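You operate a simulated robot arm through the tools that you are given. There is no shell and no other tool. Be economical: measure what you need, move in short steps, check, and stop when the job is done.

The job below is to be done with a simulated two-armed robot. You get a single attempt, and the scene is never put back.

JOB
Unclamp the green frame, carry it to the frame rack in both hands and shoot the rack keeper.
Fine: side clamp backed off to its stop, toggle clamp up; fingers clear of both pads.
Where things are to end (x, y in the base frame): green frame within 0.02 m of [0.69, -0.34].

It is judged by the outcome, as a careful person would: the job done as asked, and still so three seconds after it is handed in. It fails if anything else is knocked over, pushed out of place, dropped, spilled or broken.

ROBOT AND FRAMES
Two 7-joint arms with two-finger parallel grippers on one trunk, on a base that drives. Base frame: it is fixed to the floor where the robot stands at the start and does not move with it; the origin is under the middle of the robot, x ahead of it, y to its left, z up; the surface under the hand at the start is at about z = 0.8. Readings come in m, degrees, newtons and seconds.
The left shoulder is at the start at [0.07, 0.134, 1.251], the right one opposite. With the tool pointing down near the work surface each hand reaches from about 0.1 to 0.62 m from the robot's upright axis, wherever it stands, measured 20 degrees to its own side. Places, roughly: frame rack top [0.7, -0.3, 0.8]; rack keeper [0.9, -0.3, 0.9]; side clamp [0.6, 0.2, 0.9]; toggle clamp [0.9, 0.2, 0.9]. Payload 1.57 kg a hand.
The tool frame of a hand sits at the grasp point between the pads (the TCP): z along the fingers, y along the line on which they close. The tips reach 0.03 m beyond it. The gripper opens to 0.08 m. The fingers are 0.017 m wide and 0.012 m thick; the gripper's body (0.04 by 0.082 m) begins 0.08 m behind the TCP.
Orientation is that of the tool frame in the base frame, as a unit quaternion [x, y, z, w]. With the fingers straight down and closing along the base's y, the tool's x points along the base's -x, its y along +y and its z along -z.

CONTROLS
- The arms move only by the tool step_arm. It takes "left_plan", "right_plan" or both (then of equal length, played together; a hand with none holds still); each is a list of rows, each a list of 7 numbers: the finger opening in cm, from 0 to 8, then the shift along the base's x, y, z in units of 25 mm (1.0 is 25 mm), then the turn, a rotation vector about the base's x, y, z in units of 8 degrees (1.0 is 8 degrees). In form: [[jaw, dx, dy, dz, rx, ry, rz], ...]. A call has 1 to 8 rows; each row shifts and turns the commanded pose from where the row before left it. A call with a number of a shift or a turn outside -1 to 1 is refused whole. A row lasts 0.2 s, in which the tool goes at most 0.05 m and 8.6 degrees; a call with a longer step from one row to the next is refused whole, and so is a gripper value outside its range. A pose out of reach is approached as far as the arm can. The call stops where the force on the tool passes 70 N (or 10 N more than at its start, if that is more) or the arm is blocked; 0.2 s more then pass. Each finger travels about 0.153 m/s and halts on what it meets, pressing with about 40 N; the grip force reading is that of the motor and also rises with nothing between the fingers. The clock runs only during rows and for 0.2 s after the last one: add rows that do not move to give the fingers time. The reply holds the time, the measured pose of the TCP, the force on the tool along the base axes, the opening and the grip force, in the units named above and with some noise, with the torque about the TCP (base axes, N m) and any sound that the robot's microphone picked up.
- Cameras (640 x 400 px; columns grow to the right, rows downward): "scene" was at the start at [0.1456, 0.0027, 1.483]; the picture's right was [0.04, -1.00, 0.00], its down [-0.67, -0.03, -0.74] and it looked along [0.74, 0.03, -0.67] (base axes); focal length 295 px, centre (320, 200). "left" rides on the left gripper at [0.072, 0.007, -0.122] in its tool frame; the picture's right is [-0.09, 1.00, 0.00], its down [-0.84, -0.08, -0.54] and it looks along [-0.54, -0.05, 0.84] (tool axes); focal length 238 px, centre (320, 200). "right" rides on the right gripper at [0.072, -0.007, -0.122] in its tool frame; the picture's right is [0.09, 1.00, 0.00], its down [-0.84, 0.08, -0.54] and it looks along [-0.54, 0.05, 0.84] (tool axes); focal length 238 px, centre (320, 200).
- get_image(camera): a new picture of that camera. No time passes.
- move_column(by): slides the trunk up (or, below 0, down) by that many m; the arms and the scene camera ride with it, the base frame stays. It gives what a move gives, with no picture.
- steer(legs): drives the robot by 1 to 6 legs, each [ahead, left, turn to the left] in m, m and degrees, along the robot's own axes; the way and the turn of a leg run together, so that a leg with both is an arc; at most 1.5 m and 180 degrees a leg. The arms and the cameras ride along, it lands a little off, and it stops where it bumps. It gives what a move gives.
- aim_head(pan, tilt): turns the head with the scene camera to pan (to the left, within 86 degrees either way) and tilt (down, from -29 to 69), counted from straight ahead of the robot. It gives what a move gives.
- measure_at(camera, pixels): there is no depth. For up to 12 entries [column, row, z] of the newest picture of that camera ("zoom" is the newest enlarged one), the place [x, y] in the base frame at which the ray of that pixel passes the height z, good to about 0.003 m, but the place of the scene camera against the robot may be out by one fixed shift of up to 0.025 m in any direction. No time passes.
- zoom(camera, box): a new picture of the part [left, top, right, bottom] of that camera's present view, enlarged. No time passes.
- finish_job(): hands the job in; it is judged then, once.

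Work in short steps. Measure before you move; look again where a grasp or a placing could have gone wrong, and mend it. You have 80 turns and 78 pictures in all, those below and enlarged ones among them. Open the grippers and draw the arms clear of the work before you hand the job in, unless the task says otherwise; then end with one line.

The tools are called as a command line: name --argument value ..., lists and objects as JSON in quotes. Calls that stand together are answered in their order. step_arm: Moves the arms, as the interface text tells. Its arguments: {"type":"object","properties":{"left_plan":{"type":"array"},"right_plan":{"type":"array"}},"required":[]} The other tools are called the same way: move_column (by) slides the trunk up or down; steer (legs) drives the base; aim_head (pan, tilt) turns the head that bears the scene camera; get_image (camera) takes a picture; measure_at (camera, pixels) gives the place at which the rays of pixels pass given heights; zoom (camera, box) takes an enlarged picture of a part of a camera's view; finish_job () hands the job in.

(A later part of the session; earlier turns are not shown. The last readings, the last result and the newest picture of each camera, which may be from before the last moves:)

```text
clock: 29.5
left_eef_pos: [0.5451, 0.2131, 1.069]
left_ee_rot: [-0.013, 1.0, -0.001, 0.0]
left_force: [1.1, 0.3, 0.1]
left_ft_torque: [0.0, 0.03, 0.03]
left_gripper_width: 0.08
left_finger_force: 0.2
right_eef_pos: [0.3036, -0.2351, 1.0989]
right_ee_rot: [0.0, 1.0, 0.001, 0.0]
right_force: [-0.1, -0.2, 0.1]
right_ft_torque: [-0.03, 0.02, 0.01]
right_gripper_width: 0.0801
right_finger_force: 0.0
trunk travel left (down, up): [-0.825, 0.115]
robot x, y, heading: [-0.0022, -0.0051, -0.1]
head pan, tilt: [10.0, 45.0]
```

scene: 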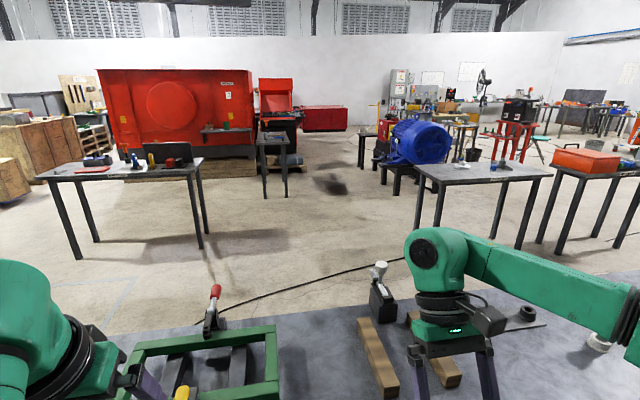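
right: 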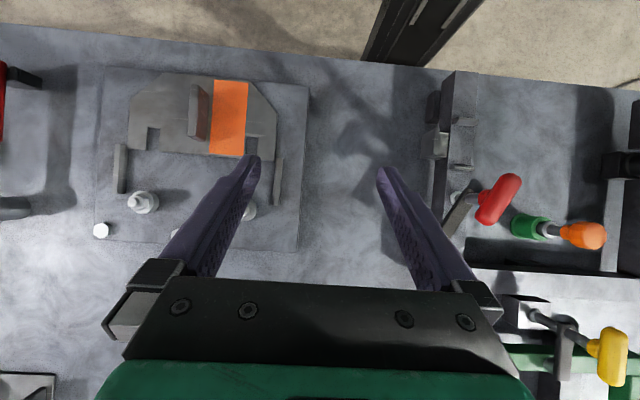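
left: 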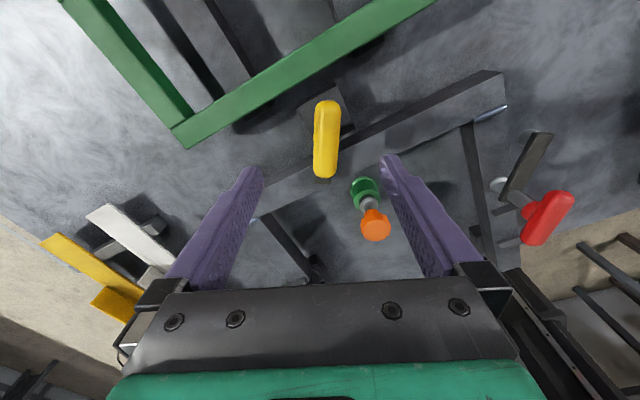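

Wrist unwound. I pull the left hand in to x≈0.37 and raise the trunk a little so everything clears while driving.

step_arm --left_plan '[[8, -1, 0, 0, 0, 0, -0.18], [8, -1, 0, 0, 0, 0, 0], [8, -1, 0, 0, 0, 0, 0], [8, -1, 0, 0, 0, 0, 0], [8, -1, 0, 0, 0, 0, 0], [8, -1, 0, 0, 0, 0, 0], [8, -1, 0, 0, 0, 0, 0]]'

move_column --by 0.1

aim_head --pan 86 --tilt 45

get_image --camera "scene"

```text
clock: 31.1
left_eef_pos: [0.4797, 0.2785, 1.014]
left_ee_rot: [-0.003, 1.0, 0.0, 0.001]
left_force: [0.3, 0.0, -0.2]
left_ft_torque: [0.01, 0.03, -0.02]
left_gripper_width: 0.0799
left_finger_force: 0.0
left hand out of reach, approached as far as the arm can: row 1, 2, 3, 4, 5, 6, 7
right_eef_pos: [0.3036, -0.2352, 1.0999]
right_ee_rot: [0.0, 1.0, 0.0, 0.0]
right_force: [-0.7, 0.3, 1.0]
right_ft_torque: [-0.04, 0.01, -0.01]
right_gripper_width: 0.0802
right_finger_force: 0.2
trunk travel left (down, up): [-0.825, 0.115]
robot x, y, heading: [-0.003, 0.0027, 0.0]
head pan, tilt: [10.0, 45.0]
```

```text
clock: 32.5
left_eef_pos: [0.4805, 0.277, 1.113]
left_ee_rot: [-0.003, 1.0, 0.0, -0.001]
left_force: [0.8, -0.2, -0.2]
left_ft_torque: [0.01, -0.01, 0.0]
left_gripper_width: 0.0799
left_finger_force: 0.0
right_eef_pos: [0.3037, -0.2351, 1.1993]
right_ee_rot: [0.0, 1.0, 0.001, 0.0]
right_force: [-0.3, 0.0, -1.3]
right_ft_torque: [0.0, 0.01, -0.02]
right_gripper_width: 0.0803
right_finger_force: 0.1
trunk travel left (down, up): [-0.925, 0.015]
robot x, y, heading: [0.0011, 0.0026, 0.0]
head pan, tilt: [10.0, 45.0]
```

```text
clock: 34.0
left_eef_pos: [0.479, 0.2775, 1.1129]
left_ee_rot: [-0.003, 1.0, 0.0, 0.0]
left_force: [-0.4, 0.7, 0.5]
left_ft_torque: [0.0, -0.02, 0.01]
left_gripper_width: 0.0801
left_finger_force: 0.1
right_eef_pos: [0.3041, -0.235, 1.1983]
right_ee_rot: [0.0, 1.0, 0.0, 0.001]
right_force: [0.4, 0.0, -0.2]
right_ft_torque: [-0.02, -0.01, -0.02]
right_gripper_width: 0.08
right_finger_force: 0.0
trunk travel left (down, up): [-0.925, 0.015]
robot x, y, heading: [0.0027, 0.0032, 0.5]
head pan, tilt: [85.9, 45.0]
```

```text
44 pictures are left
```

scene: 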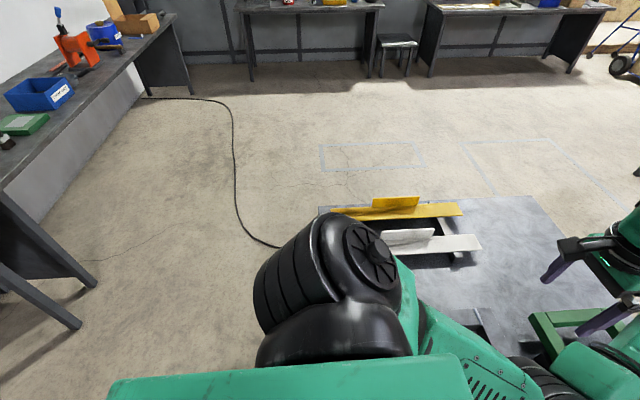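

The left side is open floor; I measure the bench leg at (80,328), table left edge and the yellow part to choose the route.

measure_at --camera "scene" --pixels '[[80, 328, 0], [188, 92, 0], [30, 180, 0.85], [318, 205, 0.8], [535, 196, 0.8], [330, 208, 0.83], [365, 75, 0], [455, 75, 0]]'

```text
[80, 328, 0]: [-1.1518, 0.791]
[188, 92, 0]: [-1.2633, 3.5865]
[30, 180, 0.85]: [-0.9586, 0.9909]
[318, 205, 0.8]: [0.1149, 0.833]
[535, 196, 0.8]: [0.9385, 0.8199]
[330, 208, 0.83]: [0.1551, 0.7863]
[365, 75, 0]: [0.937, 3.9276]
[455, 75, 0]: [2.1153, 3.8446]
```

Route clear: left 1.45 m, ahead 1.7 m, right 1.25 m, then turn round to face the far edge.

steer --legs '[[0, 1.45, 0], [1.7, 0, 0], [0, -1.25, 0], [0, 0, 180]]'

aim_head --pan 0 --tilt 42

get_image --camera "scene"

```text
refused: 1.7 is not a number from -1.5 to 1.5
```

```text
clock: 35.5
left_eef_pos: [0.4793, 0.2774, 1.1129]
left_ee_rot: [-0.003, 1.0, 0.001, 0.0]
left_force: [-0.4, -0.6, 0.4]
left_ft_torque: [-0.01, 0.0, 0.01]
left_gripper_width: 0.0802
left_finger_force: 0.0
right_eef_pos: [0.3045, -0.2348, 1.1992]
right_ee_rot: [0.0, 1.0, 0.0, 0.0]
right_force: [0.4, 0.7, -0.9]
right_ft_torque: [0.02, -0.01, 0.03]
right_gripper_width: 0.0798
right_finger_force: 0.1
trunk travel left (down, up): [-0.925, 0.015]
robot x, y, heading: [-0.0014, 0.0002, 0.2]
head pan, tilt: [0.0, 42.0]
```

```text
43 pictures are left
```

scene: 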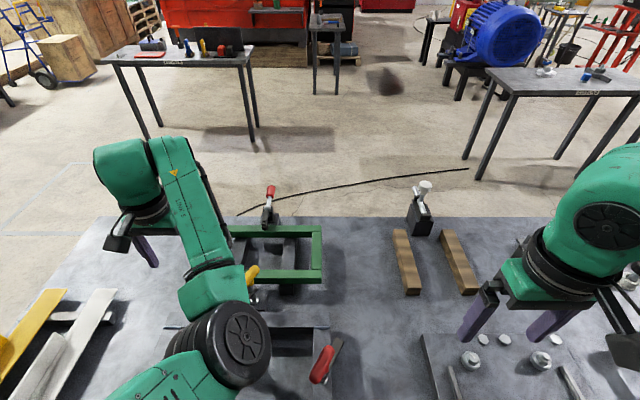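

A leg is limited to 1.5 m; I split that leg.

steer --legs '[[0, 1.45, 0], [0.9, 0, 0], [0.8, 0, 0], [0, -1.25, 0], [0, 0, 180]]'

get_image --camera "scene"

```text
clock: 39.0
left_eef_pos: [0.4818, 0.6763, 1.1136]
left_ee_rot: [0.061, 0.998, 0.004, -0.002]
left_force: [-0.4, -0.8, -0.3]
left_ft_torque: [0.02, 0.01, -0.02]
left_gripper_width: 0.08
left_finger_force: 0.0
right_eef_pos: [0.2406, 0.1878, 1.1964]
right_ee_rot: [0.065, 0.998, 0.002, -0.001]
right_force: [0.5, -0.1, -0.1]
right_ft_torque: [0.03, 0.02, 0.02]
right_gripper_width: 0.0802
right_finger_force: 0.1
trunk travel left (down, up): [-0.925, 0.015]
robot x, y, heading: [-0.0346, 0.4665, -7.6]
head pan, tilt: [0.0, 42.0]
stopped in leg 1: the robot was blocked; the commanded pose is now the measured one
```

```text
42 pictures are left
```

scene: 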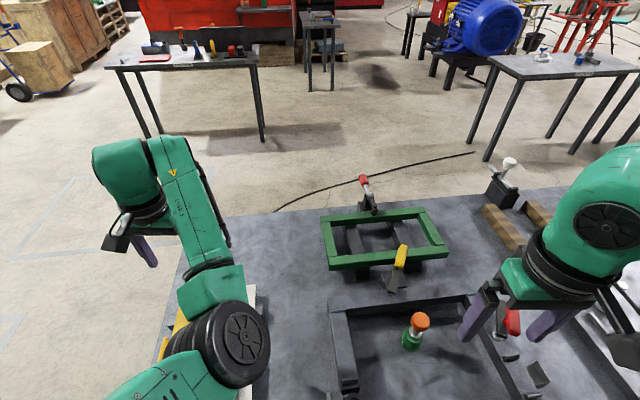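

The base was blocked, evidently by the table's left leg under the edge. I step right, back off 0.35 m, square up, and look before carrying on.

steer --legs '[[0, -0.06, 0], [-0.35, 0, 0], [0, 0, 7.6]]'

get_image --camera "scene"

```text
clock: 42.4
left_eef_pos: [0.0954, 0.7308, 1.1148]
left_ee_rot: [-0.009, 1.0, 0.002, 0.0]
left_force: [0.2, -0.2, 0.5]
left_ft_torque: [-0.01, -0.04, 0.02]
left_gripper_width: 0.0801
left_finger_force: 0.0
right_eef_pos: [-0.0744, 0.2145, 1.1979]
right_ee_rot: [-0.007, 1.0, 0.001, 0.001]
right_force: [0.4, 0.5, 0.1]
right_ft_torque: [0.02, 0.0, -0.01]
right_gripper_width: 0.08
right_finger_force: 0.1
trunk travel left (down, up): [-0.925, 0.015]
robot x, y, heading: [-0.3819, 0.4496, 0.8]
head pan, tilt: [0.0, 42.0]
```

```text
41 pictures are left
```

scene: 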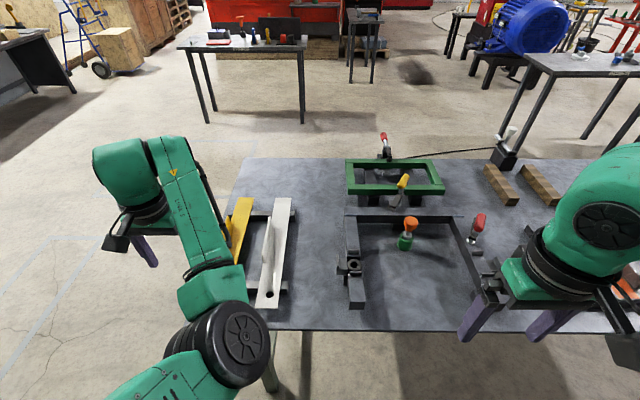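

Everything is in place. I drive left 1.1, ahead 2.1, right 1.35 and turn round.

steer --legs '[[0, 1.1, 0], [1.05, 0, 0], [1.05, 0, 0], [0, -1.35, 0], [0, 0, 179]]'

get_image --camera "scene"

```text
clock: 71.8
left_eef_pos: [1.2675, -0.0595, 1.1142]
left_ee_rot: [1.0, -0.002, 0.0, 0.002]
left_force: [0.7, -1.0, 1.0]
left_ft_torque: [-0.02, 0.02, -0.02]
left_gripper_width: 0.0797
left_finger_force: 0.0
right_eef_pos: [1.4474, 0.4536, 1.2]
right_ee_rot: [1.0, -0.005, 0.0, 0.0]
right_force: [-0.4, 0.4, 0.2]
right_ft_torque: [0.0, 0.02, -0.03]
right_gripper_width: 0.08
right_finger_force: 0.2
trunk travel left (down, up): [-0.925, 0.015]
robot x, y, heading: [1.7499, 0.2163, 179.5]
head pan, tilt: [0.0, 42.0]
```

```text
40 pictures are left
```

scene: 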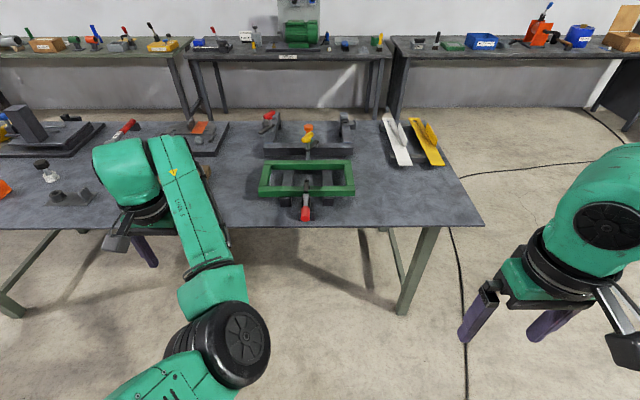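

At (1.75,0.22) facing the table; the toggle's red handle shows at (305,213). I advance 0.4 m and look closely.

steer --legs '[[0.4, 0, 0.5]]'

get_image --camera "left"

get_image --camera "scene"

```text
clock: 74.3
left_eef_pos: [0.8651, -0.0606, 1.1158]
left_ee_rot: [1.0, 0.002, -0.001, 0.002]
left_force: [0.1, 0.4, -0.1]
left_ft_torque: [0.0, -0.01, -0.01]
left_gripper_width: 0.0801
left_finger_force: 0.0
right_eef_pos: [1.0434, 0.4536, 1.1991]
right_ee_rot: [1.0, -0.001, -0.001, -0.001]
right_force: [0.4, -0.1, -0.7]
right_ft_torque: [0.02, -0.01, 0.02]
right_gripper_width: 0.0799
right_finger_force: 0.0
trunk travel left (down, up): [-0.925, 0.015]
robot x, y, heading: [1.3491, 0.2155, 179.8]
head pan, tilt: [0.0, 42.0]
```

```text
39 pictures are left
```

left: 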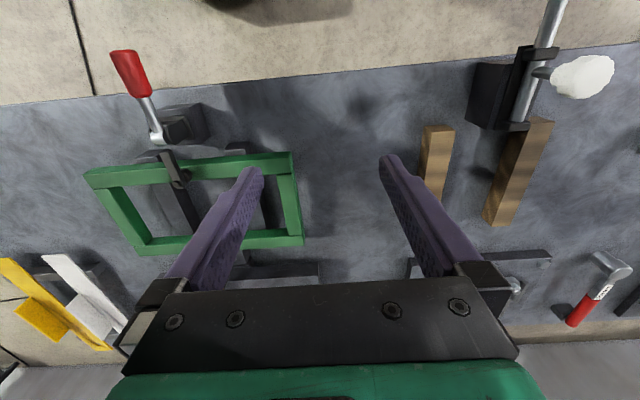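

```text
38 pictures are left
```

scene: 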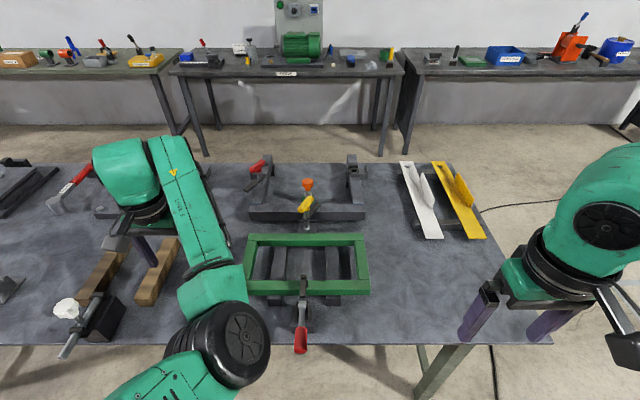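

I enlarge the toggle and the keeper in both views.

zoom --camera "left" --box '[90, 30, 250, 210]'

zoom --camera "scene" --box '[260, 255, 350, 365]'

zoom --camera "left" --box '[410, 0, 640, 240]'

```text
2.22 times, centred on (170, 120) of left
```

zoom: 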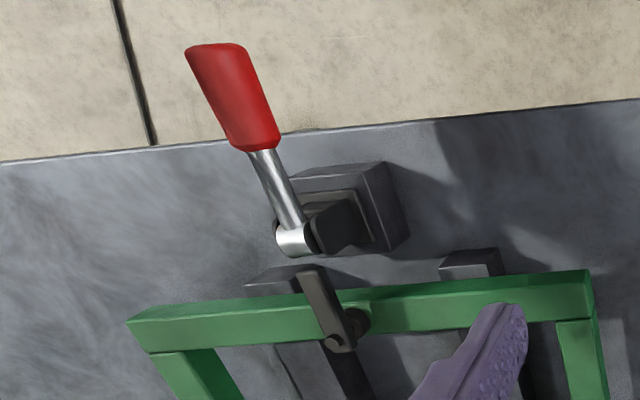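

```text
3.64 times, centred on (305, 310) of scene
```

zoom: 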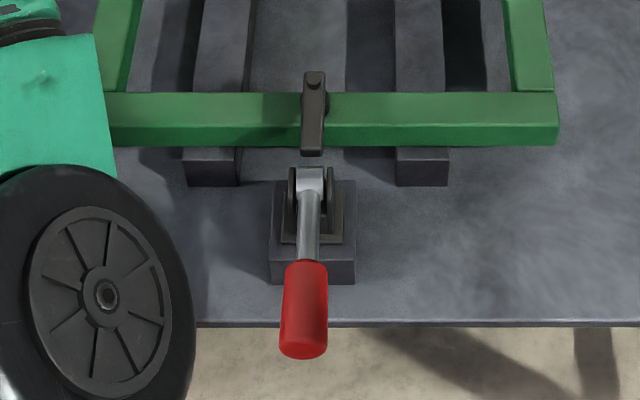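

```text
1.67 times, centred on (525, 120) of left
```

zoom: 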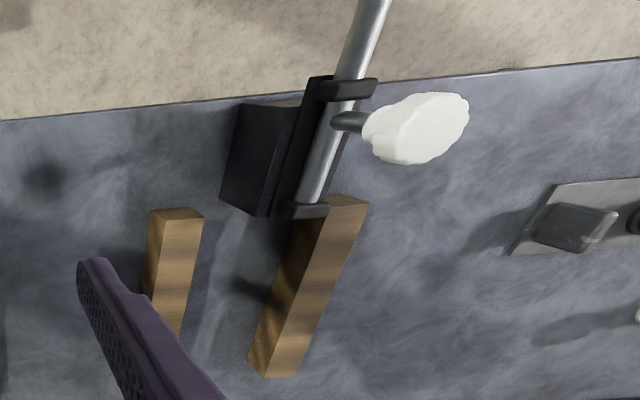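

The toggle's handle slopes outward and up from a hinge behind the rail. I shift the left hand toward it (higher) to get a second view for heights.

step_arm --left_plan '[[8, 0.5, 1, 0, 0, 0, 0], [8, 0.5, 1, 0, 0, 0, 0], [8, 0.5, 1, 0, 0, 0, 0], [8, 0.5, 1, 0, 0, 0, 0], [8, 0, 1, 0, 0, 0, 0], [8, 0, 1, 0, 0, 0, 0]]'

measure_at --camera "left" --pixels '[[123, 51, 0.9], [123, 51, 1.0], [142, 94, 0.9], [142, 94, 1.0], [156, 137, 0.85], [156, 137, 0.95], [175, 184, 0.85], [175, 184, 0.95], [577, 80, 0.9], [577, 80, 1.0], [525, 50, 0.85], [525, 50, 0.95]]'

get_image --camera "left"

```text
clock: 75.9
left_eef_pos: [0.853, 0.0134, 1.0684]
left_ee_rot: [0.998, 0.035, -0.016, 0.042]
left_force: [0.1, -0.8, 0.0]
left_ft_torque: [0.03, -0.02, 0.01]
left_gripper_width: 0.0799
left_finger_force: 0.1
left hand out of reach, approached as far as the arm can: row 1, 2, 3, 4, 5
right_eef_pos: [1.0404, 0.4544, 1.199]
right_ee_rot: [1.0, -0.002, 0.0, 0.0]
right_force: [-0.1, 0.5, -0.6]
right_ft_torque: [0.01, 0.01, -0.01]
right_gripper_width: 0.0798
right_finger_force: 0.1
trunk travel left (down, up): [-0.925, 0.015]
robot x, y, heading: [1.3443, 0.2178, 180.0]
head pan, tilt: [0.0, 42.0]
stopped in row 6 (left hand): the arm was blocked; the commanded pose is now the measured one
```

```text
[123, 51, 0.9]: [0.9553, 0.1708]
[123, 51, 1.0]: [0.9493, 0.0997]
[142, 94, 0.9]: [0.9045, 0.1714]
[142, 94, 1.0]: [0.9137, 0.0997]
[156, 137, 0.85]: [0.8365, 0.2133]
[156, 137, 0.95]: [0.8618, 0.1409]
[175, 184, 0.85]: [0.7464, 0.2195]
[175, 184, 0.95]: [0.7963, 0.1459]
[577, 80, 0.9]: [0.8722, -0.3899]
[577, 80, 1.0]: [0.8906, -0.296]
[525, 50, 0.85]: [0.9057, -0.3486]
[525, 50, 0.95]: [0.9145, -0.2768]
```

```text
34 pictures are left
```

left: 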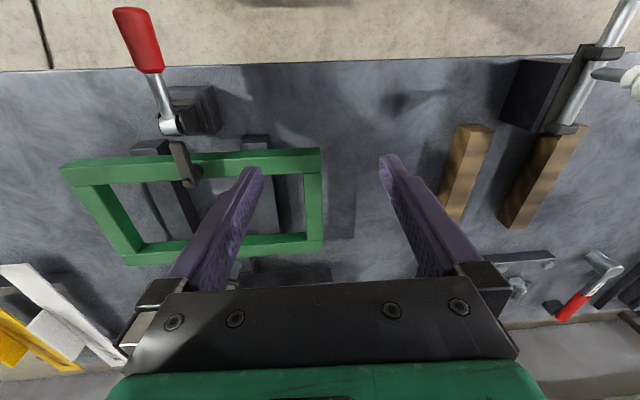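

With y=0.175 the rays give handle tip z≈0.895 and hinge z≈0.90: the handle lies flat, pointing outward, so it must be lifted. I verify with this second view.

measure_at --camera "left" --pixels '[[128, 10, 0.88], [128, 10, 0.92], [152, 72, 0.88], [152, 72, 0.92], [168, 125, 0.88], [168, 125, 0.92], [190, 184, 0.88], [190, 184, 0.92], [63, 166, 0.87], [321, 150, 0.87]]'

```text
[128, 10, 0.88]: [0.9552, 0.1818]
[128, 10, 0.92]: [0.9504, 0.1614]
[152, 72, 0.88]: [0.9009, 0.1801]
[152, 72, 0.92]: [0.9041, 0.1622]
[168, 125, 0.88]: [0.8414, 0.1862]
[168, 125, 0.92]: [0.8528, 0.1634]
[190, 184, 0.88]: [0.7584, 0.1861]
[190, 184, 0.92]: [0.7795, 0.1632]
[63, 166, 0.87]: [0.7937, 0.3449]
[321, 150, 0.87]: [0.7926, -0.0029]
```

Both views agree: handle horizontal at z≈0.898, y≈0.173, red grip x 0.903–0.956, hinge near x≈0.85. I lower the hand, straighten it, and bring it above the grip at (0.935,0.173).

step_arm --left_plan '[[8, 0, 0, -1, 0.3, -0.12, -0.25], [8, 0, 0.4, -1, 0.3, -0.12, -0.25], [8, 0.5, 1, -0.7, 0, 0, 0], [8, 0.7, 1, 0, 0, 0, 0], [8, 0.7, 1, 0, 0, 0, 0], [8, 0.7, 1, 0, 0, 0, 0], [8, 0.7, 1, 0, 0, 0, 0], [8, 0, 1, 0, 0, 0, 0]]'

get_image --camera "left"

```text
clock: 77.2
left_eef_pos: [0.8351, 0.033, 1.0741]
left_ee_rot: [0.994, 0.031, -0.09, 0.059]
left_force: [-0.2, -0.1, -0.1]
left_ft_torque: [-0.02, -0.03, -0.01]
left_gripper_width: 0.08
left_finger_force: 0.0
right_eef_pos: [1.0417, 0.4551, 1.1997]
right_ee_rot: [1.0, -0.001, -0.001, 0.0]
right_force: [-0.4, 0.5, 0.7]
right_ft_torque: [-0.06, 0.01, 0.0]
right_gripper_width: 0.08
right_finger_force: 0.1
trunk travel left (down, up): [-0.925, 0.015]
robot x, y, heading: [1.3429, 0.2175, 179.9]
head pan, tilt: [0.0, 42.0]
stopped in row 6 (left hand): the arm was blocked; the commanded pose is now the measured one
```

```text
33 pictures are left
```

left: 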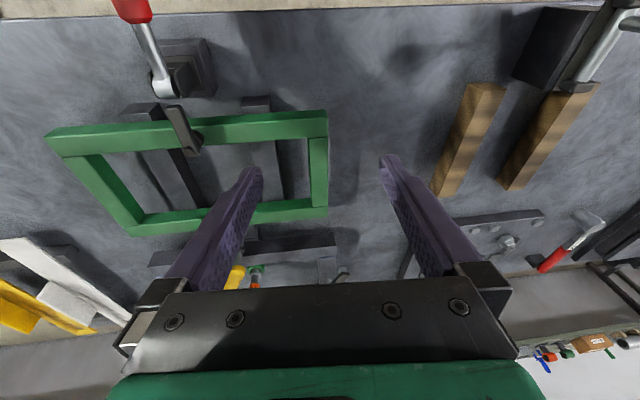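

The arm is folded too tightly here. I extend it away from the body (−x) and restore orientation: rotation to fix is about (6.8°, −10.3°, −3.5°).

step_arm --left_plan '[[8, -1, -0.5, 0, 0.2, -0.4, -0.1], [8, -1, -0.5, 0, 0.2, -0.4, -0.1], [8, -1, 0, -0.3, 0.2, -0.4, -0.1], [8, 0, 0, -0.5, 0.2, 0, -0.1]]'

get_image --camera "scene"

```text
clock: 78.2
left_eef_pos: [0.7596, 0.0091, 1.0541]
left_ee_rot: [1.0, 0.002, -0.007, 0.0]
left_force: [-0.3, -0.5, 0.1]
left_ft_torque: [0.0, -0.02, 0.0]
left_gripper_width: 0.08
left_finger_force: 0.0
right_eef_pos: [1.0413, 0.4541, 1.1988]
right_ee_rot: [1.0, -0.001, 0.0, 0.0]
right_force: [0.7, -0.4, 0.0]
right_ft_torque: [0.02, -0.04, 0.03]
right_gripper_width: 0.0798
right_finger_force: 0.1
trunk travel left (down, up): [-0.925, 0.015]
robot x, y, heading: [1.3443, 0.2176, 179.9]
head pan, tilt: [0.0, 42.0]
```

```text
32 pictures are left
```

scene: 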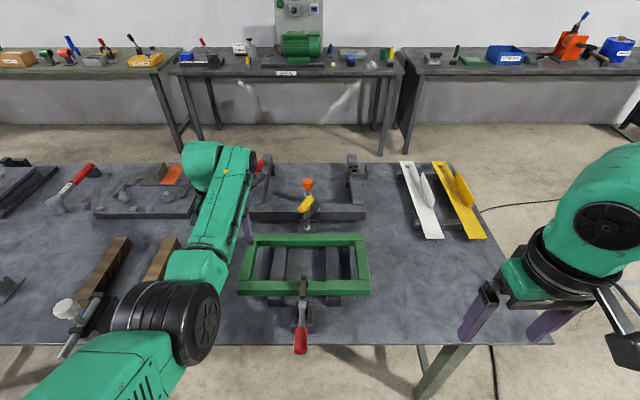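

The hand is straight again at (0.76,0.009,1.054). Rather than fold the arm, I move the base: back 0.175 m and 0.164 m to its right, putting the hand over the grip.

steer --legs '[[-0.175, -0.164, 0]]'

get_image --camera "left"

```text
clock: 79.9
left_eef_pos: [0.9331, 0.1731, 1.0522]
left_ee_rot: [1.0, 0.001, -0.005, 0.0]
left_force: [-0.8, 0.8, 0.3]
left_ft_torque: [-0.03, 0.03, -0.01]
left_gripper_width: 0.0799
left_finger_force: 0.1
right_eef_pos: [1.213, 0.6162, 1.1992]
right_ee_rot: [1.0, -0.003, 0.001, -0.002]
right_force: [-0.4, 0.2, -0.4]
right_ft_torque: [-0.03, -0.04, 0.0]
right_gripper_width: 0.0799
right_finger_force: 0.1
trunk travel left (down, up): [-0.925, 0.015]
robot x, y, heading: [1.521, 0.3829, 179.9]
head pan, tilt: [0.0, 42.0]
```

```text
31 pictures are left
```

left: 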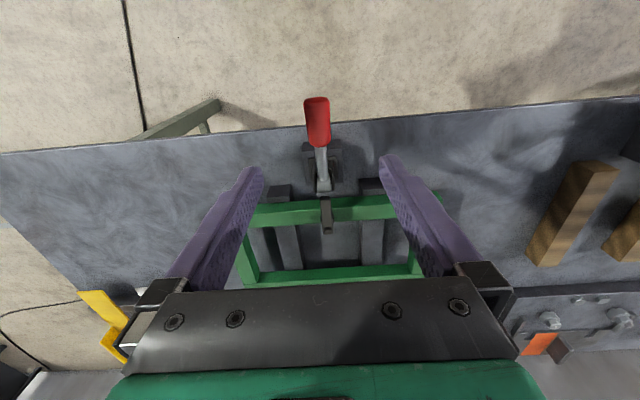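

measure_at --camera "left" --pixels '[[317, 99, 0.9], [320, 146, 0.9], [325, 187, 0.9], [327, 232, 0.9], [325, 198, 0.9]]'

zoom --camera "left" --box '[260, 80, 390, 250]'

```text
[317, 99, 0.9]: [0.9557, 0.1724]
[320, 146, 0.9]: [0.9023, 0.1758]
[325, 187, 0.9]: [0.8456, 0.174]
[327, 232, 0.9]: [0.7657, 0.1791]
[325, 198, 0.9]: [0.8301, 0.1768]
```

```text
2.35 times, centred on (325, 165) of left
```

zoom: 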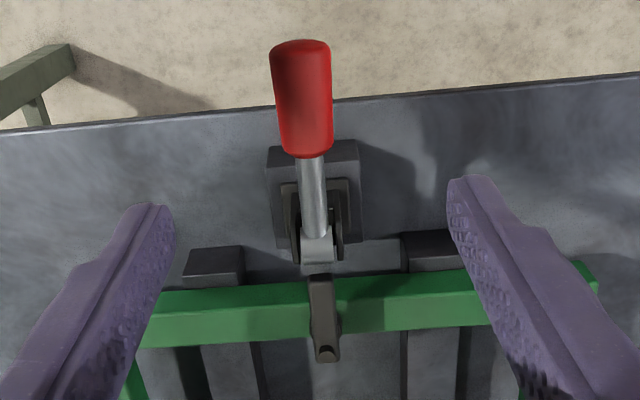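

Grip is centred under the hand (y≈0.174). I lower the trunk 0.1 m, then the hand 0.05 m, and close on the red grip.

move_column --by -0.1

step_arm --left_plan '[[8, 0, 0, -1, 0, 0, 0], [8, 0, 0, -1, 0, 0, 0], [1, 0, 0, 0, 0, 0, 0], [1, 0, 0, 0, 0, 0, 0], [1, 0, 0, 0, 0, 0, 0]]'

zoom --camera "left" --box '[200, 60, 440, 300]'

```text
clock: 81.3
left_eef_pos: [0.9345, 0.1743, 0.9541]
left_ee_rot: [1.0, 0.001, -0.006, 0.001]
left_force: [0.1, 0.9, 0.4]
left_ft_torque: [-0.03, 0.0, -0.02]
left_gripper_width: 0.08
left_finger_force: 0.1
right_eef_pos: [1.217, 0.6182, 1.099]
right_ee_rot: [1.0, -0.003, 0.0, 0.001]
right_force: [0.0, 0.3, 0.0]
right_ft_torque: [0.03, 0.0, -0.03]
right_gripper_width: 0.0798
right_finger_force: 0.1
trunk travel left (down, up): [-0.825, 0.115]
robot x, y, heading: [1.5227, 0.3815, 180.0]
head pan, tilt: [0.0, 42.0]
```

```text
clock: 82.5
left_eef_pos: [0.9333, 0.175, 0.9033]
left_ee_rot: [1.0, 0.0, -0.006, 0.002]
left_force: [-1.2, 4.2, -2.1]
left_ft_torque: [0.13, -0.1, -0.06]
left_gripper_width: 0.0283
left_finger_force: 38.4
right_eef_pos: [1.2149, 0.62, 1.0984]
right_ee_rot: [1.0, -0.003, 0.0, 0.0]
right_force: [0.7, -0.4, -0.6]
right_ft_torque: [-0.03, -0.01, -0.03]
right_gripper_width: 0.0801
right_finger_force: 0.0
trunk travel left (down, up): [-0.825, 0.115]
robot x, y, heading: [1.5221, 0.3777, 179.6]
head pan, tilt: [0.0, 42.0]
```

```text
1.67 times, centred on (320, 180) of left
```

zoom: 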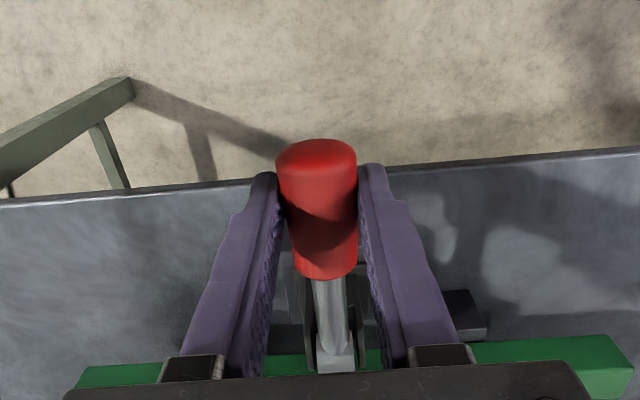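

Held firmly. I lift along an arc about the hinge, first ~35°, and read forces.

step_arm --left_plan '[[1, -0.04, 0, 0.5, 0, 0, 0], [1, -0.12, 0, 0.5, 0, 0, 0], [1, -0.2, 0, 0.46, 0, 0, 0], [1, -0.26, 0, 0.42, 0, 0, 0]]'

get_image --camera "scene"

```text
clock: 83.5
left_eef_pos: [0.9208, 0.1751, 0.9482]
left_ee_rot: [1.0, 0.001, -0.005, 0.001]
left_force: [10.2, 1.8, -11.1]
left_ft_torque: [0.06, -1.28, -0.1]
left_gripper_width: 0.0283
left_finger_force: 38.6
right_eef_pos: [1.2171, 0.6173, 1.0993]
right_ee_rot: [1.0, -0.003, 0.0, 0.001]
right_force: [-0.2, -0.1, -0.4]
right_ft_torque: [0.01, 0.02, 0.03]
right_gripper_width: 0.0801
right_finger_force: 0.1
trunk travel left (down, up): [-0.825, 0.115]
robot x, y, heading: [1.5192, 0.3798, 179.9]
head pan, tilt: [0.0, 42.0]
```

```text
28 pictures are left
```

scene: 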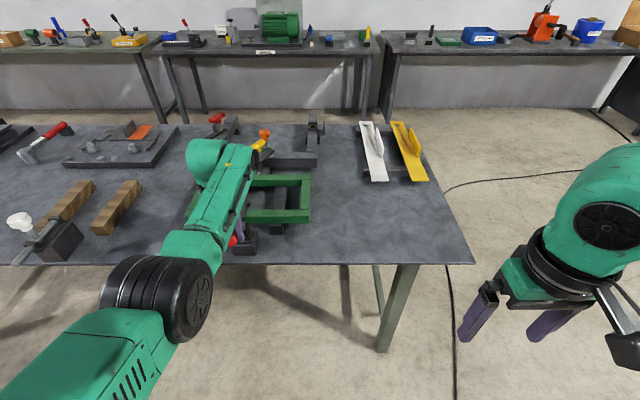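

The handle rises with moderate forces (≈15 N). I continue along the arc.

step_arm --left_plan '[[1, -0.26, 0, 0.4, 0, 0, 0], [1, -0.34, 0, 0.36, 0, 0, 0], [1, -0.4, 0, 0.3, 0, 0, 0], [1, -0.44, 0, 0.22, 0, 0, 0]]'

zoom --camera "left" --box '[200, 60, 440, 300]'

```text
clock: 84.5
left_eef_pos: [0.8977, 0.1754, 0.9763]
left_ee_rot: [1.0, -0.004, -0.022, -0.001]
left_force: [9.0, -9.9, -11.7]
left_ft_torque: [-0.44, -1.16, 0.22]
left_gripper_width: 0.0282
left_finger_force: 38.6
left hand out of reach, approached as far as the arm can: row 2, 3, 4
right_eef_pos: [1.2162, 0.6156, 1.0997]
right_ee_rot: [1.0, -0.001, -0.001, -0.002]
right_force: [0.2, -0.3, -0.1]
right_ft_torque: [-0.01, -0.02, -0.04]
right_gripper_width: 0.0801
right_finger_force: 0.0
trunk travel left (down, up): [-0.825, 0.115]
robot x, y, heading: [1.5214, 0.3825, 179.5]
head pan, tilt: [0.0, 42.0]
```

```text
1.67 times, centred on (320, 180) of left
```

zoom: 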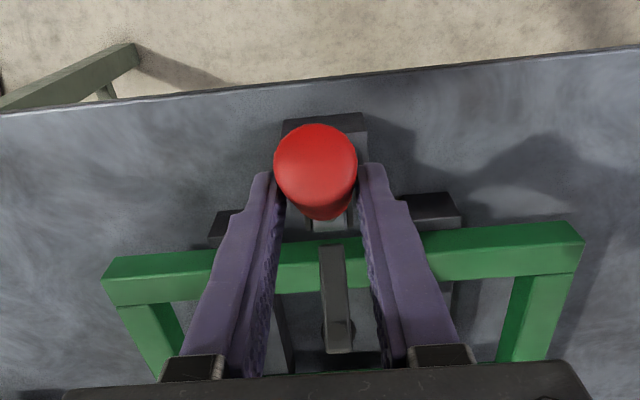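

The arm nears its upward reach; the handle's arc fits a hinge at (0.833,0.90), r≈0.10, now at ~50°. I use the trunk for the rise: up 15 mm, then −x with the arm.

move_column --by 0.012

step_arm --left_plan '[[1, -0.4, 0, 0, 0, 0, 0], [1, -0.4, 0, 0, 0, 0, 0], [1, 0, 0, 0, 0, 0, 0]]'

move_column --by 0.01

step_arm --left_plan '[[1, -0.4, 0, 0, 0, 0, 0], [1, -0.4, 0, 0, 0, 0, 0], [1, 0, 0, 0, 0, 0, 0]]'

zoom --camera "left" --box '[200, 60, 440, 300]'

```text
clock: 85.1
left_eef_pos: [0.8912, 0.1758, 0.9839]
left_ee_rot: [1.0, -0.005, -0.022, -0.003]
left_force: [-6.7, -12.4, -24.7]
left_ft_torque: [-0.39, -0.29, 0.07]
left_gripper_width: 0.0283
left_finger_force: 38.5
right_eef_pos: [1.2096, 0.6133, 1.1105]
right_ee_rot: [1.0, -0.002, 0.003, -0.002]
right_force: [-0.5, 0.2, 0.8]
right_ft_torque: [0.01, -0.03, 0.0]
right_gripper_width: 0.0799
right_finger_force: 0.1
trunk travel left (down, up): [-0.837, 0.103]
robot x, y, heading: [1.5181, 0.3813, 179.6]
head pan, tilt: [0.0, 42.0]
```

```text
clock: 85.9
left_eef_pos: [0.8914, 0.1755, 0.9848]
left_ee_rot: [1.0, -0.006, -0.021, -0.003]
left_force: [-8.5, -16.0, -20.7]
left_ft_torque: [-0.56, 0.06, 0.02]
left_gripper_width: 0.0281
left_finger_force: 37.9
left hand out of reach, approached as far as the arm can: row 1, 2
right_eef_pos: [1.2103, 0.6136, 1.1116]
right_ee_rot: [1.0, -0.003, 0.002, -0.003]
right_force: [-0.4, 0.7, 0.0]
right_ft_torque: [0.0, 0.05, 0.03]
right_gripper_width: 0.0803
right_finger_force: 0.1
trunk travel left (down, up): [-0.837, 0.103]
robot x, y, heading: [1.5168, 0.3826, 179.9]
head pan, tilt: [0.0, 42.0]
```

```text
clock: 86.4
left_eef_pos: [0.8902, 0.1746, 0.9916]
left_ee_rot: [1.0, -0.006, -0.021, -0.003]
left_force: [-15.2, -15.6, -29.4]
left_ft_torque: [-0.41, 0.41, -0.03]
left_gripper_width: 0.0285
left_finger_force: 38.2
right_eef_pos: [1.2057, 0.613, 1.1185]
right_ee_rot: [1.0, -0.003, 0.005, -0.004]
right_force: [0.9, 0.7, 0.0]
right_ft_torque: [0.01, 0.02, -0.02]
right_gripper_width: 0.0799
right_finger_force: 0.0
trunk travel left (down, up): [-0.847, 0.093]
robot x, y, heading: [1.5184, 0.3828, 179.8]
head pan, tilt: [0.0, 42.0]
```

```text
clock: 87.2
left_eef_pos: [0.8893, 0.1749, 0.9906]
left_ee_rot: [1.0, -0.005, -0.018, -0.003]
left_force: [-15.9, -15.5, -27.7]
left_ft_torque: [-0.47, 0.45, -0.06]
left_gripper_width: 0.0285
left_finger_force: 38.3
left hand out of reach, approached as far as the arm can: row 1, 2
right_eef_pos: [1.2071, 0.6137, 1.12]
right_ee_rot: [1.0, -0.002, 0.004, -0.003]
right_force: [-0.2, -0.4, 1.1]
right_ft_torque: [-0.02, -0.01, 0.02]
right_gripper_width: 0.0799
right_finger_force: 0.1
trunk travel left (down, up): [-0.847, 0.093]
robot x, y, heading: [1.5205, 0.3818, 179.6]
head pan, tilt: [0.0, 42.0]
```

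```text
1.67 times, centred on (320, 180) of left
```

zoom: 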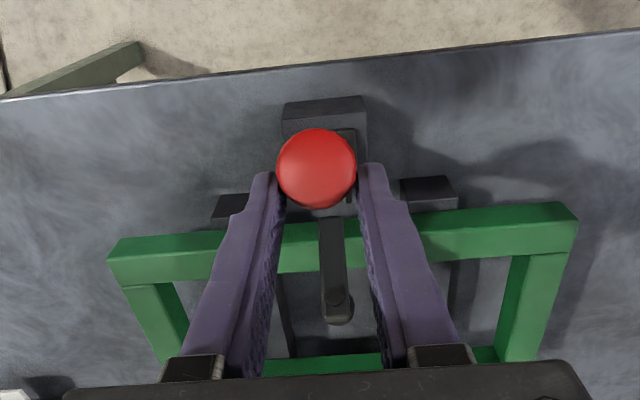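

The arm is at full stretch, so I advance the base 3 cm to carry the handle on over.

steer --legs '[[0.03, 0, 0]]'

zoom --camera "left" --box '[200, 60, 440, 300]'

```text
clock: 88.1
left_eef_pos: [0.8681, 0.1751, 1.0029]
left_ee_rot: [1.0, -0.007, -0.027, -0.002]
left_force: [8.2, -20.3, 11.9]
left_ft_torque: [-0.44, -0.73, -0.07]
left_gripper_width: 0.0285
left_finger_force: 38.0
right_eef_pos: [1.1896, 0.6147, 1.1242]
right_ee_rot: [1.0, -0.002, -0.002, -0.003]
right_force: [-0.1, 0.1, 0.5]
right_ft_torque: [0.05, 0.03, -0.01]
right_gripper_width: 0.0799
right_finger_force: 0.1
trunk travel left (down, up): [-0.847, 0.093]
robot x, y, heading: [1.4923, 0.3809, 179.9]
head pan, tilt: [0.0, 42.0]
```

```text
1.67 times, centred on (320, 180) of left
```

zoom: 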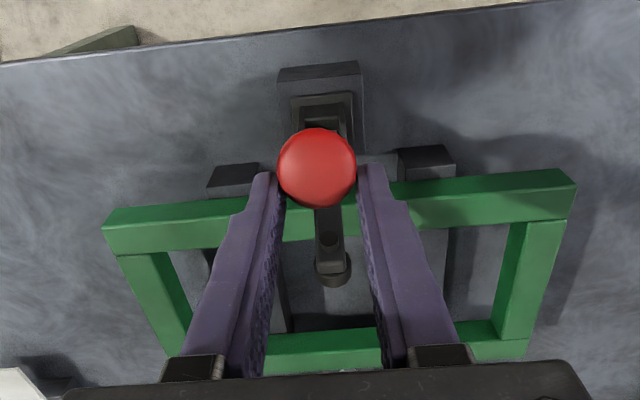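

The clamp bar is now visibly lifting. I carry on 5 cm more.

steer --legs '[[0.05, 0, 0]]'

zoom --camera "left" --box '[200, 60, 440, 300]'

```text
clock: 89.0
left_eef_pos: [0.8237, 0.1801, 1.0052]
left_ee_rot: [1.0, -0.007, -0.03, 0.0]
left_force: [0.0, 0.3, 0.0]
left_ft_torque: [-0.02, 0.04, 0.01]
left_gripper_width: 0.01
left_finger_force: 0.0
right_eef_pos: [1.1447, 0.6197, 1.1252]
right_ee_rot: [1.0, -0.003, -0.004, 0.0]
right_force: [0.9, 0.6, 0.6]
right_ft_torque: [0.02, 0.06, 0.0]
right_gripper_width: 0.0799
right_finger_force: 0.1
trunk travel left (down, up): [-0.847, 0.093]
robot x, y, heading: [1.4382, 0.3831, 179.6]
head pan, tilt: [0.0, 42.0]
```

```text
1.67 times, centred on (320, 180) of left
```

zoom: 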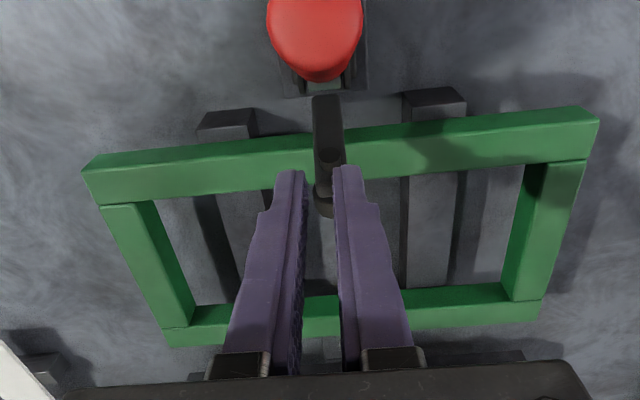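

The handle slipped from the jaws — likely it reached its stop. I raise the trunk 6 cm and look.

move_column --by 0.08

get_image --camera "left"

zoom --camera "left" --box '[270, 30, 390, 180]'

```text
clock: 90.2
left_eef_pos: [0.8172, 0.1799, 1.0818]
left_ee_rot: [1.0, -0.006, -0.026, 0.001]
left_force: [0.3, -0.2, 0.4]
left_ft_torque: [0.01, 0.02, -0.01]
left_gripper_width: 0.0102
left_finger_force: 0.3
right_eef_pos: [1.1375, 0.6202, 1.2019]
right_ee_rot: [1.0, -0.002, -0.001, -0.001]
right_force: [0.1, 0.4, 0.5]
right_ft_torque: [0.02, -0.03, 0.07]
right_gripper_width: 0.0798
right_finger_force: 0.0
trunk travel left (down, up): [-0.927, 0.013]
robot x, y, heading: [1.4387, 0.3803, 179.5]
head pan, tilt: [0.0, 42.0]
```

```text
23 pictures are left
```

left: 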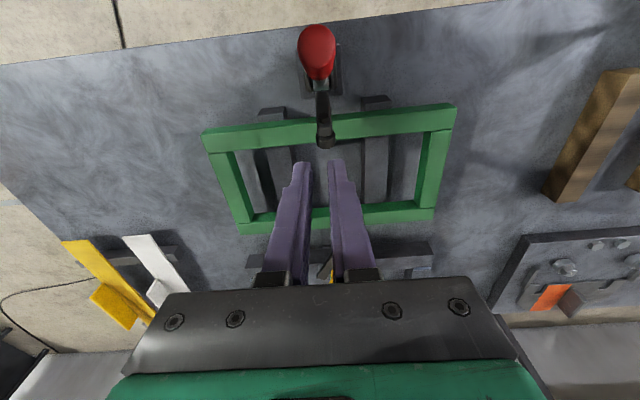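

```text
2.67 times, centred on (330, 105) of left
```

zoom: 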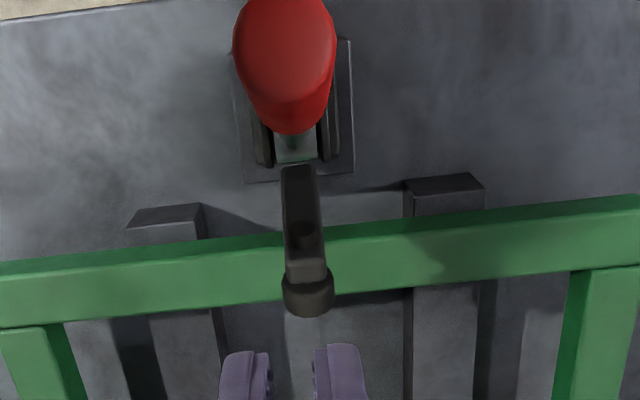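

measure_at --camera "left" --pixels '[[317, 40, 0.95], [317, 40, 1.0], [317, 40, 1.02], [323, 85, 0.9], [323, 143, 0.9], [323, 143, 0.95], [323, 143, 1.0]]'

zoom --camera "scene" --box '[150, 130, 330, 290]'

```text
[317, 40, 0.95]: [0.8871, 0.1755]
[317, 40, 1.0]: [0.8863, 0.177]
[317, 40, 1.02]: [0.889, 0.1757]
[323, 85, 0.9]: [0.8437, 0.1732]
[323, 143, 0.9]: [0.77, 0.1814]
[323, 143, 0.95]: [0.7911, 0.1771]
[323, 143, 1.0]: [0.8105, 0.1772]
```

```text
2.50 times, centred on (240, 210) of scene
```

zoom: 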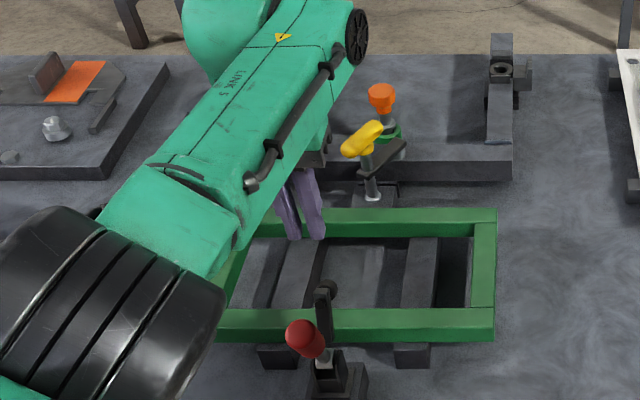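

The handle stands only ≈64° up; the bar is raised but maybe not fully. I'll back off over it and then push it with closed fingers from the outer side.

steer --legs '[[-0.13, 0, 0]]'

move_column --by -0.085

steer --legs '[[0.06, 0, 0]]'

```text
clock: 91.5
left_eef_pos: [0.9436, 0.179, 1.0795]
left_ee_rot: [1.0, -0.006, -0.025, 0.001]
left_force: [-0.6, 0.8, -0.4]
left_ft_torque: [0.02, -0.01, 0.03]
left_gripper_width: 0.0098
left_finger_force: 0.0
right_eef_pos: [1.2637, 0.6186, 1.2004]
right_ee_rot: [1.0, -0.003, 0.0, 0.0]
right_force: [-0.3, 0.0, 0.1]
right_ft_torque: [0.02, -0.01, 0.01]
right_gripper_width: 0.0804
right_finger_force: 0.1
trunk travel left (down, up): [-0.927, 0.013]
robot x, y, heading: [1.5699, 0.3806, 179.7]
head pan, tilt: [0.0, 42.0]
```

```text
clock: 92.7
left_eef_pos: [0.9452, 0.1788, 0.9946]
left_ee_rot: [1.0, -0.006, -0.025, 0.001]
left_force: [-0.1, 0.5, 0.9]
left_ft_torque: [-0.04, -0.02, 0.03]
left_gripper_width: 0.0102
left_finger_force: 0.0
right_eef_pos: [1.268, 0.6177, 1.1164]
right_ee_rot: [1.0, -0.002, 0.001, 0.0]
right_force: [-0.6, -0.8, 0.0]
right_ft_torque: [0.01, 0.01, 0.02]
right_gripper_width: 0.0799
right_finger_force: 0.1
trunk travel left (down, up): [-0.842, 0.098]
robot x, y, heading: [1.5697, 0.3826, 179.8]
head pan, tilt: [0.0, 42.0]
```

```text
clock: 93.7
left_eef_pos: [0.9012, 0.1764, 0.9942]
left_ee_rot: [1.0, -0.004, -0.009, 0.002]
left_force: [1.4, -1.1, 0.1]
left_ft_torque: [0.05, 0.12, 0.02]
left_gripper_width: 0.0113
left_finger_force: 1.3
right_eef_pos: [1.2132, 0.6197, 1.1157]
right_ee_rot: [1.0, -0.001, -0.001, 0.0]
right_force: [0.6, 0.1, 0.3]
right_ft_torque: [0.01, -0.02, -0.01]
right_gripper_width: 0.08
right_finger_force: 0.1
trunk travel left (down, up): [-0.842, 0.098]
robot x, y, heading: [1.5177, 0.3825, 179.7]
head pan, tilt: [0.0, 42.0]
stopped in leg 1: the force on the tool passed its limit at 94 N (the readings are from after the stop); the commanded pose is now the measured one
```

The push met 94 N at the handle with no travel: it is at its open stop. I back off, raise and check.

steer --legs '[[-0.08, 0, 0]]'

move_column --by 0.095

zoom --camera "left" --box '[230, 60, 410, 230]'

```text
clock: 94.8
left_eef_pos: [0.9745, 0.1778, 0.9919]
left_ee_rot: [1.0, -0.003, -0.008, 0.001]
left_force: [-0.4, -0.5, -0.8]
left_ft_torque: [-0.02, -0.04, 0.0]
left_gripper_width: 0.0103
left_finger_force: 0.0
right_eef_pos: [1.2874, 0.6179, 1.1144]
right_ee_rot: [1.0, -0.002, 0.001, 0.0]
right_force: [0.1, 0.1, -0.5]
right_ft_torque: [0.04, -0.07, 0.02]
right_gripper_width: 0.0798
right_finger_force: 0.2
trunk travel left (down, up): [-0.842, 0.098]
robot x, y, heading: [1.5947, 0.3814, 179.8]
head pan, tilt: [0.0, 42.0]
```

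```text
clock: 96.0
left_eef_pos: [0.9781, 0.1759, 1.0895]
left_ee_rot: [1.0, -0.004, -0.01, 0.002]
left_force: [-0.1, 0.0, -0.1]
left_ft_torque: [-0.02, 0.02, -0.01]
left_gripper_width: 0.0098
left_finger_force: 0.1
right_eef_pos: [1.29, 0.6175, 1.2108]
right_ee_rot: [1.0, -0.002, 0.0, 0.0]
right_force: [-0.2, 0.1, -0.6]
right_ft_torque: [-0.01, -0.01, -0.01]
right_gripper_width: 0.0802
right_finger_force: 0.0
trunk travel left (down, up): [-0.937, 0.003]
robot x, y, heading: [1.5936, 0.3852, 179.8]
head pan, tilt: [0.0, 42.0]
```

```text
2.35 times, centred on (320, 145) of left
```

zoom: 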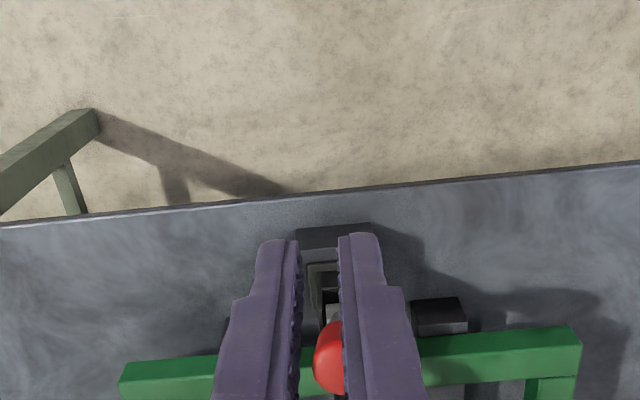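

The red knob seems more upright now. I shift the base 0.2 m to its left (−y), clearing the scene camera's view, and look.

steer --legs '[[-0.05, 0, 0], [0.03, 0.21, 0]]'

measure_at --camera "left" --pixels '[[328, 213, 1.0], [328, 213, 1.03]]'

get_image --camera "left"

zoom --camera "scene" --box '[230, 150, 410, 310]'

```text
clock: 98.2
left_eef_pos: [0.9962, -0.0288, 1.0905]
left_ee_rot: [1.0, -0.004, -0.011, 0.004]
left_force: [0.9, 1.0, 0.5]
left_ft_torque: [-0.02, -0.03, -0.01]
left_gripper_width: 0.01
left_finger_force: 0.0
right_eef_pos: [1.3103, 0.4111, 1.2106]
right_ee_rot: [1.0, -0.002, 0.0, 0.002]
right_force: [0.0, 0.2, -0.4]
right_ft_torque: [-0.07, 0.01, 0.02]
right_gripper_width: 0.0802
right_finger_force: 0.1
trunk travel left (down, up): [-0.937, 0.003]
robot x, y, heading: [1.6133, 0.1685, 179.6]
head pan, tilt: [0.0, 42.0]
```

```text
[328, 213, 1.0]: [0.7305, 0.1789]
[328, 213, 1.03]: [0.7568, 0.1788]
```

```text
19 pictures are left
```

left: 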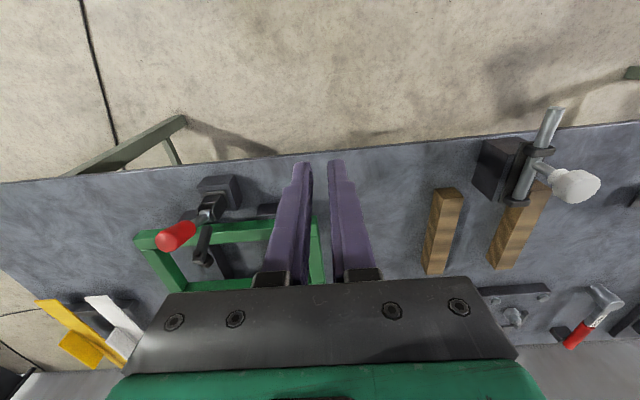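

```text
2.50 times, centred on (320, 230) of scene
```

zoom: 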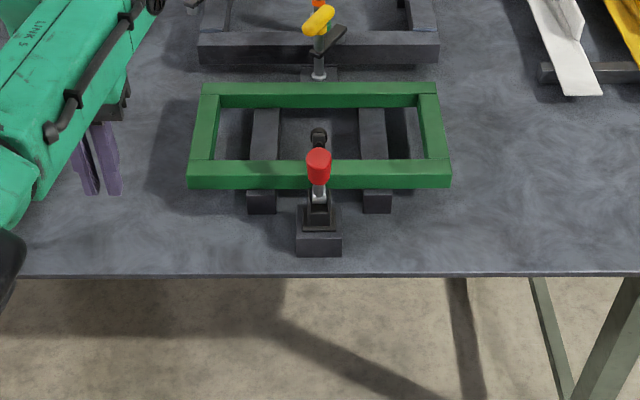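

zoom --camera "left" --box '[140, 160, 270, 290]'

measure_at --camera "left" --pixels '[[165, 243, 0.95], [165, 243, 1.0], [165, 243, 1.02], [208, 205, 0.9], [200, 258, 0.9], [200, 258, 0.95]]'

```text
3.08 times, centred on (205, 225) of left
```

zoom: 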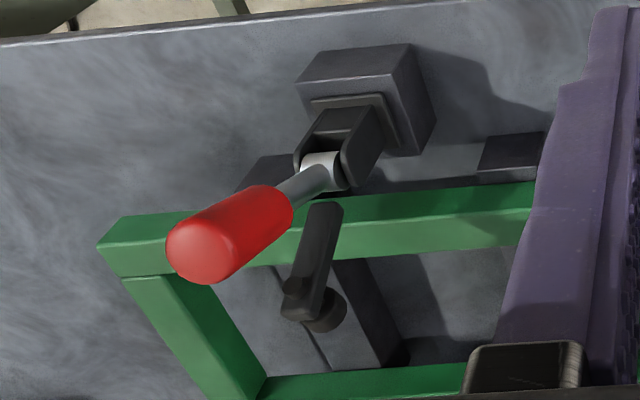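

```text
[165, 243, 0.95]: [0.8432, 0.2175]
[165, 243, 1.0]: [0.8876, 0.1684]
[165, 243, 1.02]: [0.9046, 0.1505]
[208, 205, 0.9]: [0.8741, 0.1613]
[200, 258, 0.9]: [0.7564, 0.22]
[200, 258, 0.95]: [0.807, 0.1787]
```

The handle tip is at (0.88, z≈0.99) and the bar's pad at about (0.81, z≈0.95): the clamp is up (~60°) at its stop and the pad clear of the rail. Now I measure frame corners, wood bars and keeper knob from here.

measure_at --camera "left" --pixels '[[133, 236, 0.85], [133, 236, 0.88], [578, 186, 0.9], [578, 186, 1.0], [541, 158, 0.9], [435, 190, 0.8], [435, 190, 0.84], [462, 190, 0.84], [443, 272, 0.84], [428, 270, 0.84], [545, 215, 0.84], [495, 266, 0.84]]'

```text
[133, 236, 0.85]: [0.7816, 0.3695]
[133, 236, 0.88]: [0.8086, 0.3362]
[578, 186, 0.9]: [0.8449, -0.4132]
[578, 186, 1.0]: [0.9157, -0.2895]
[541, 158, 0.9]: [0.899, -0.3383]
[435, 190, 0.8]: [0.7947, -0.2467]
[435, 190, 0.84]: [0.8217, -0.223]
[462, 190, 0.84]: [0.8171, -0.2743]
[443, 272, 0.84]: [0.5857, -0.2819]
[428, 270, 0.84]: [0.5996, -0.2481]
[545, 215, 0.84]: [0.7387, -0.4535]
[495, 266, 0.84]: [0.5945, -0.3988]
```

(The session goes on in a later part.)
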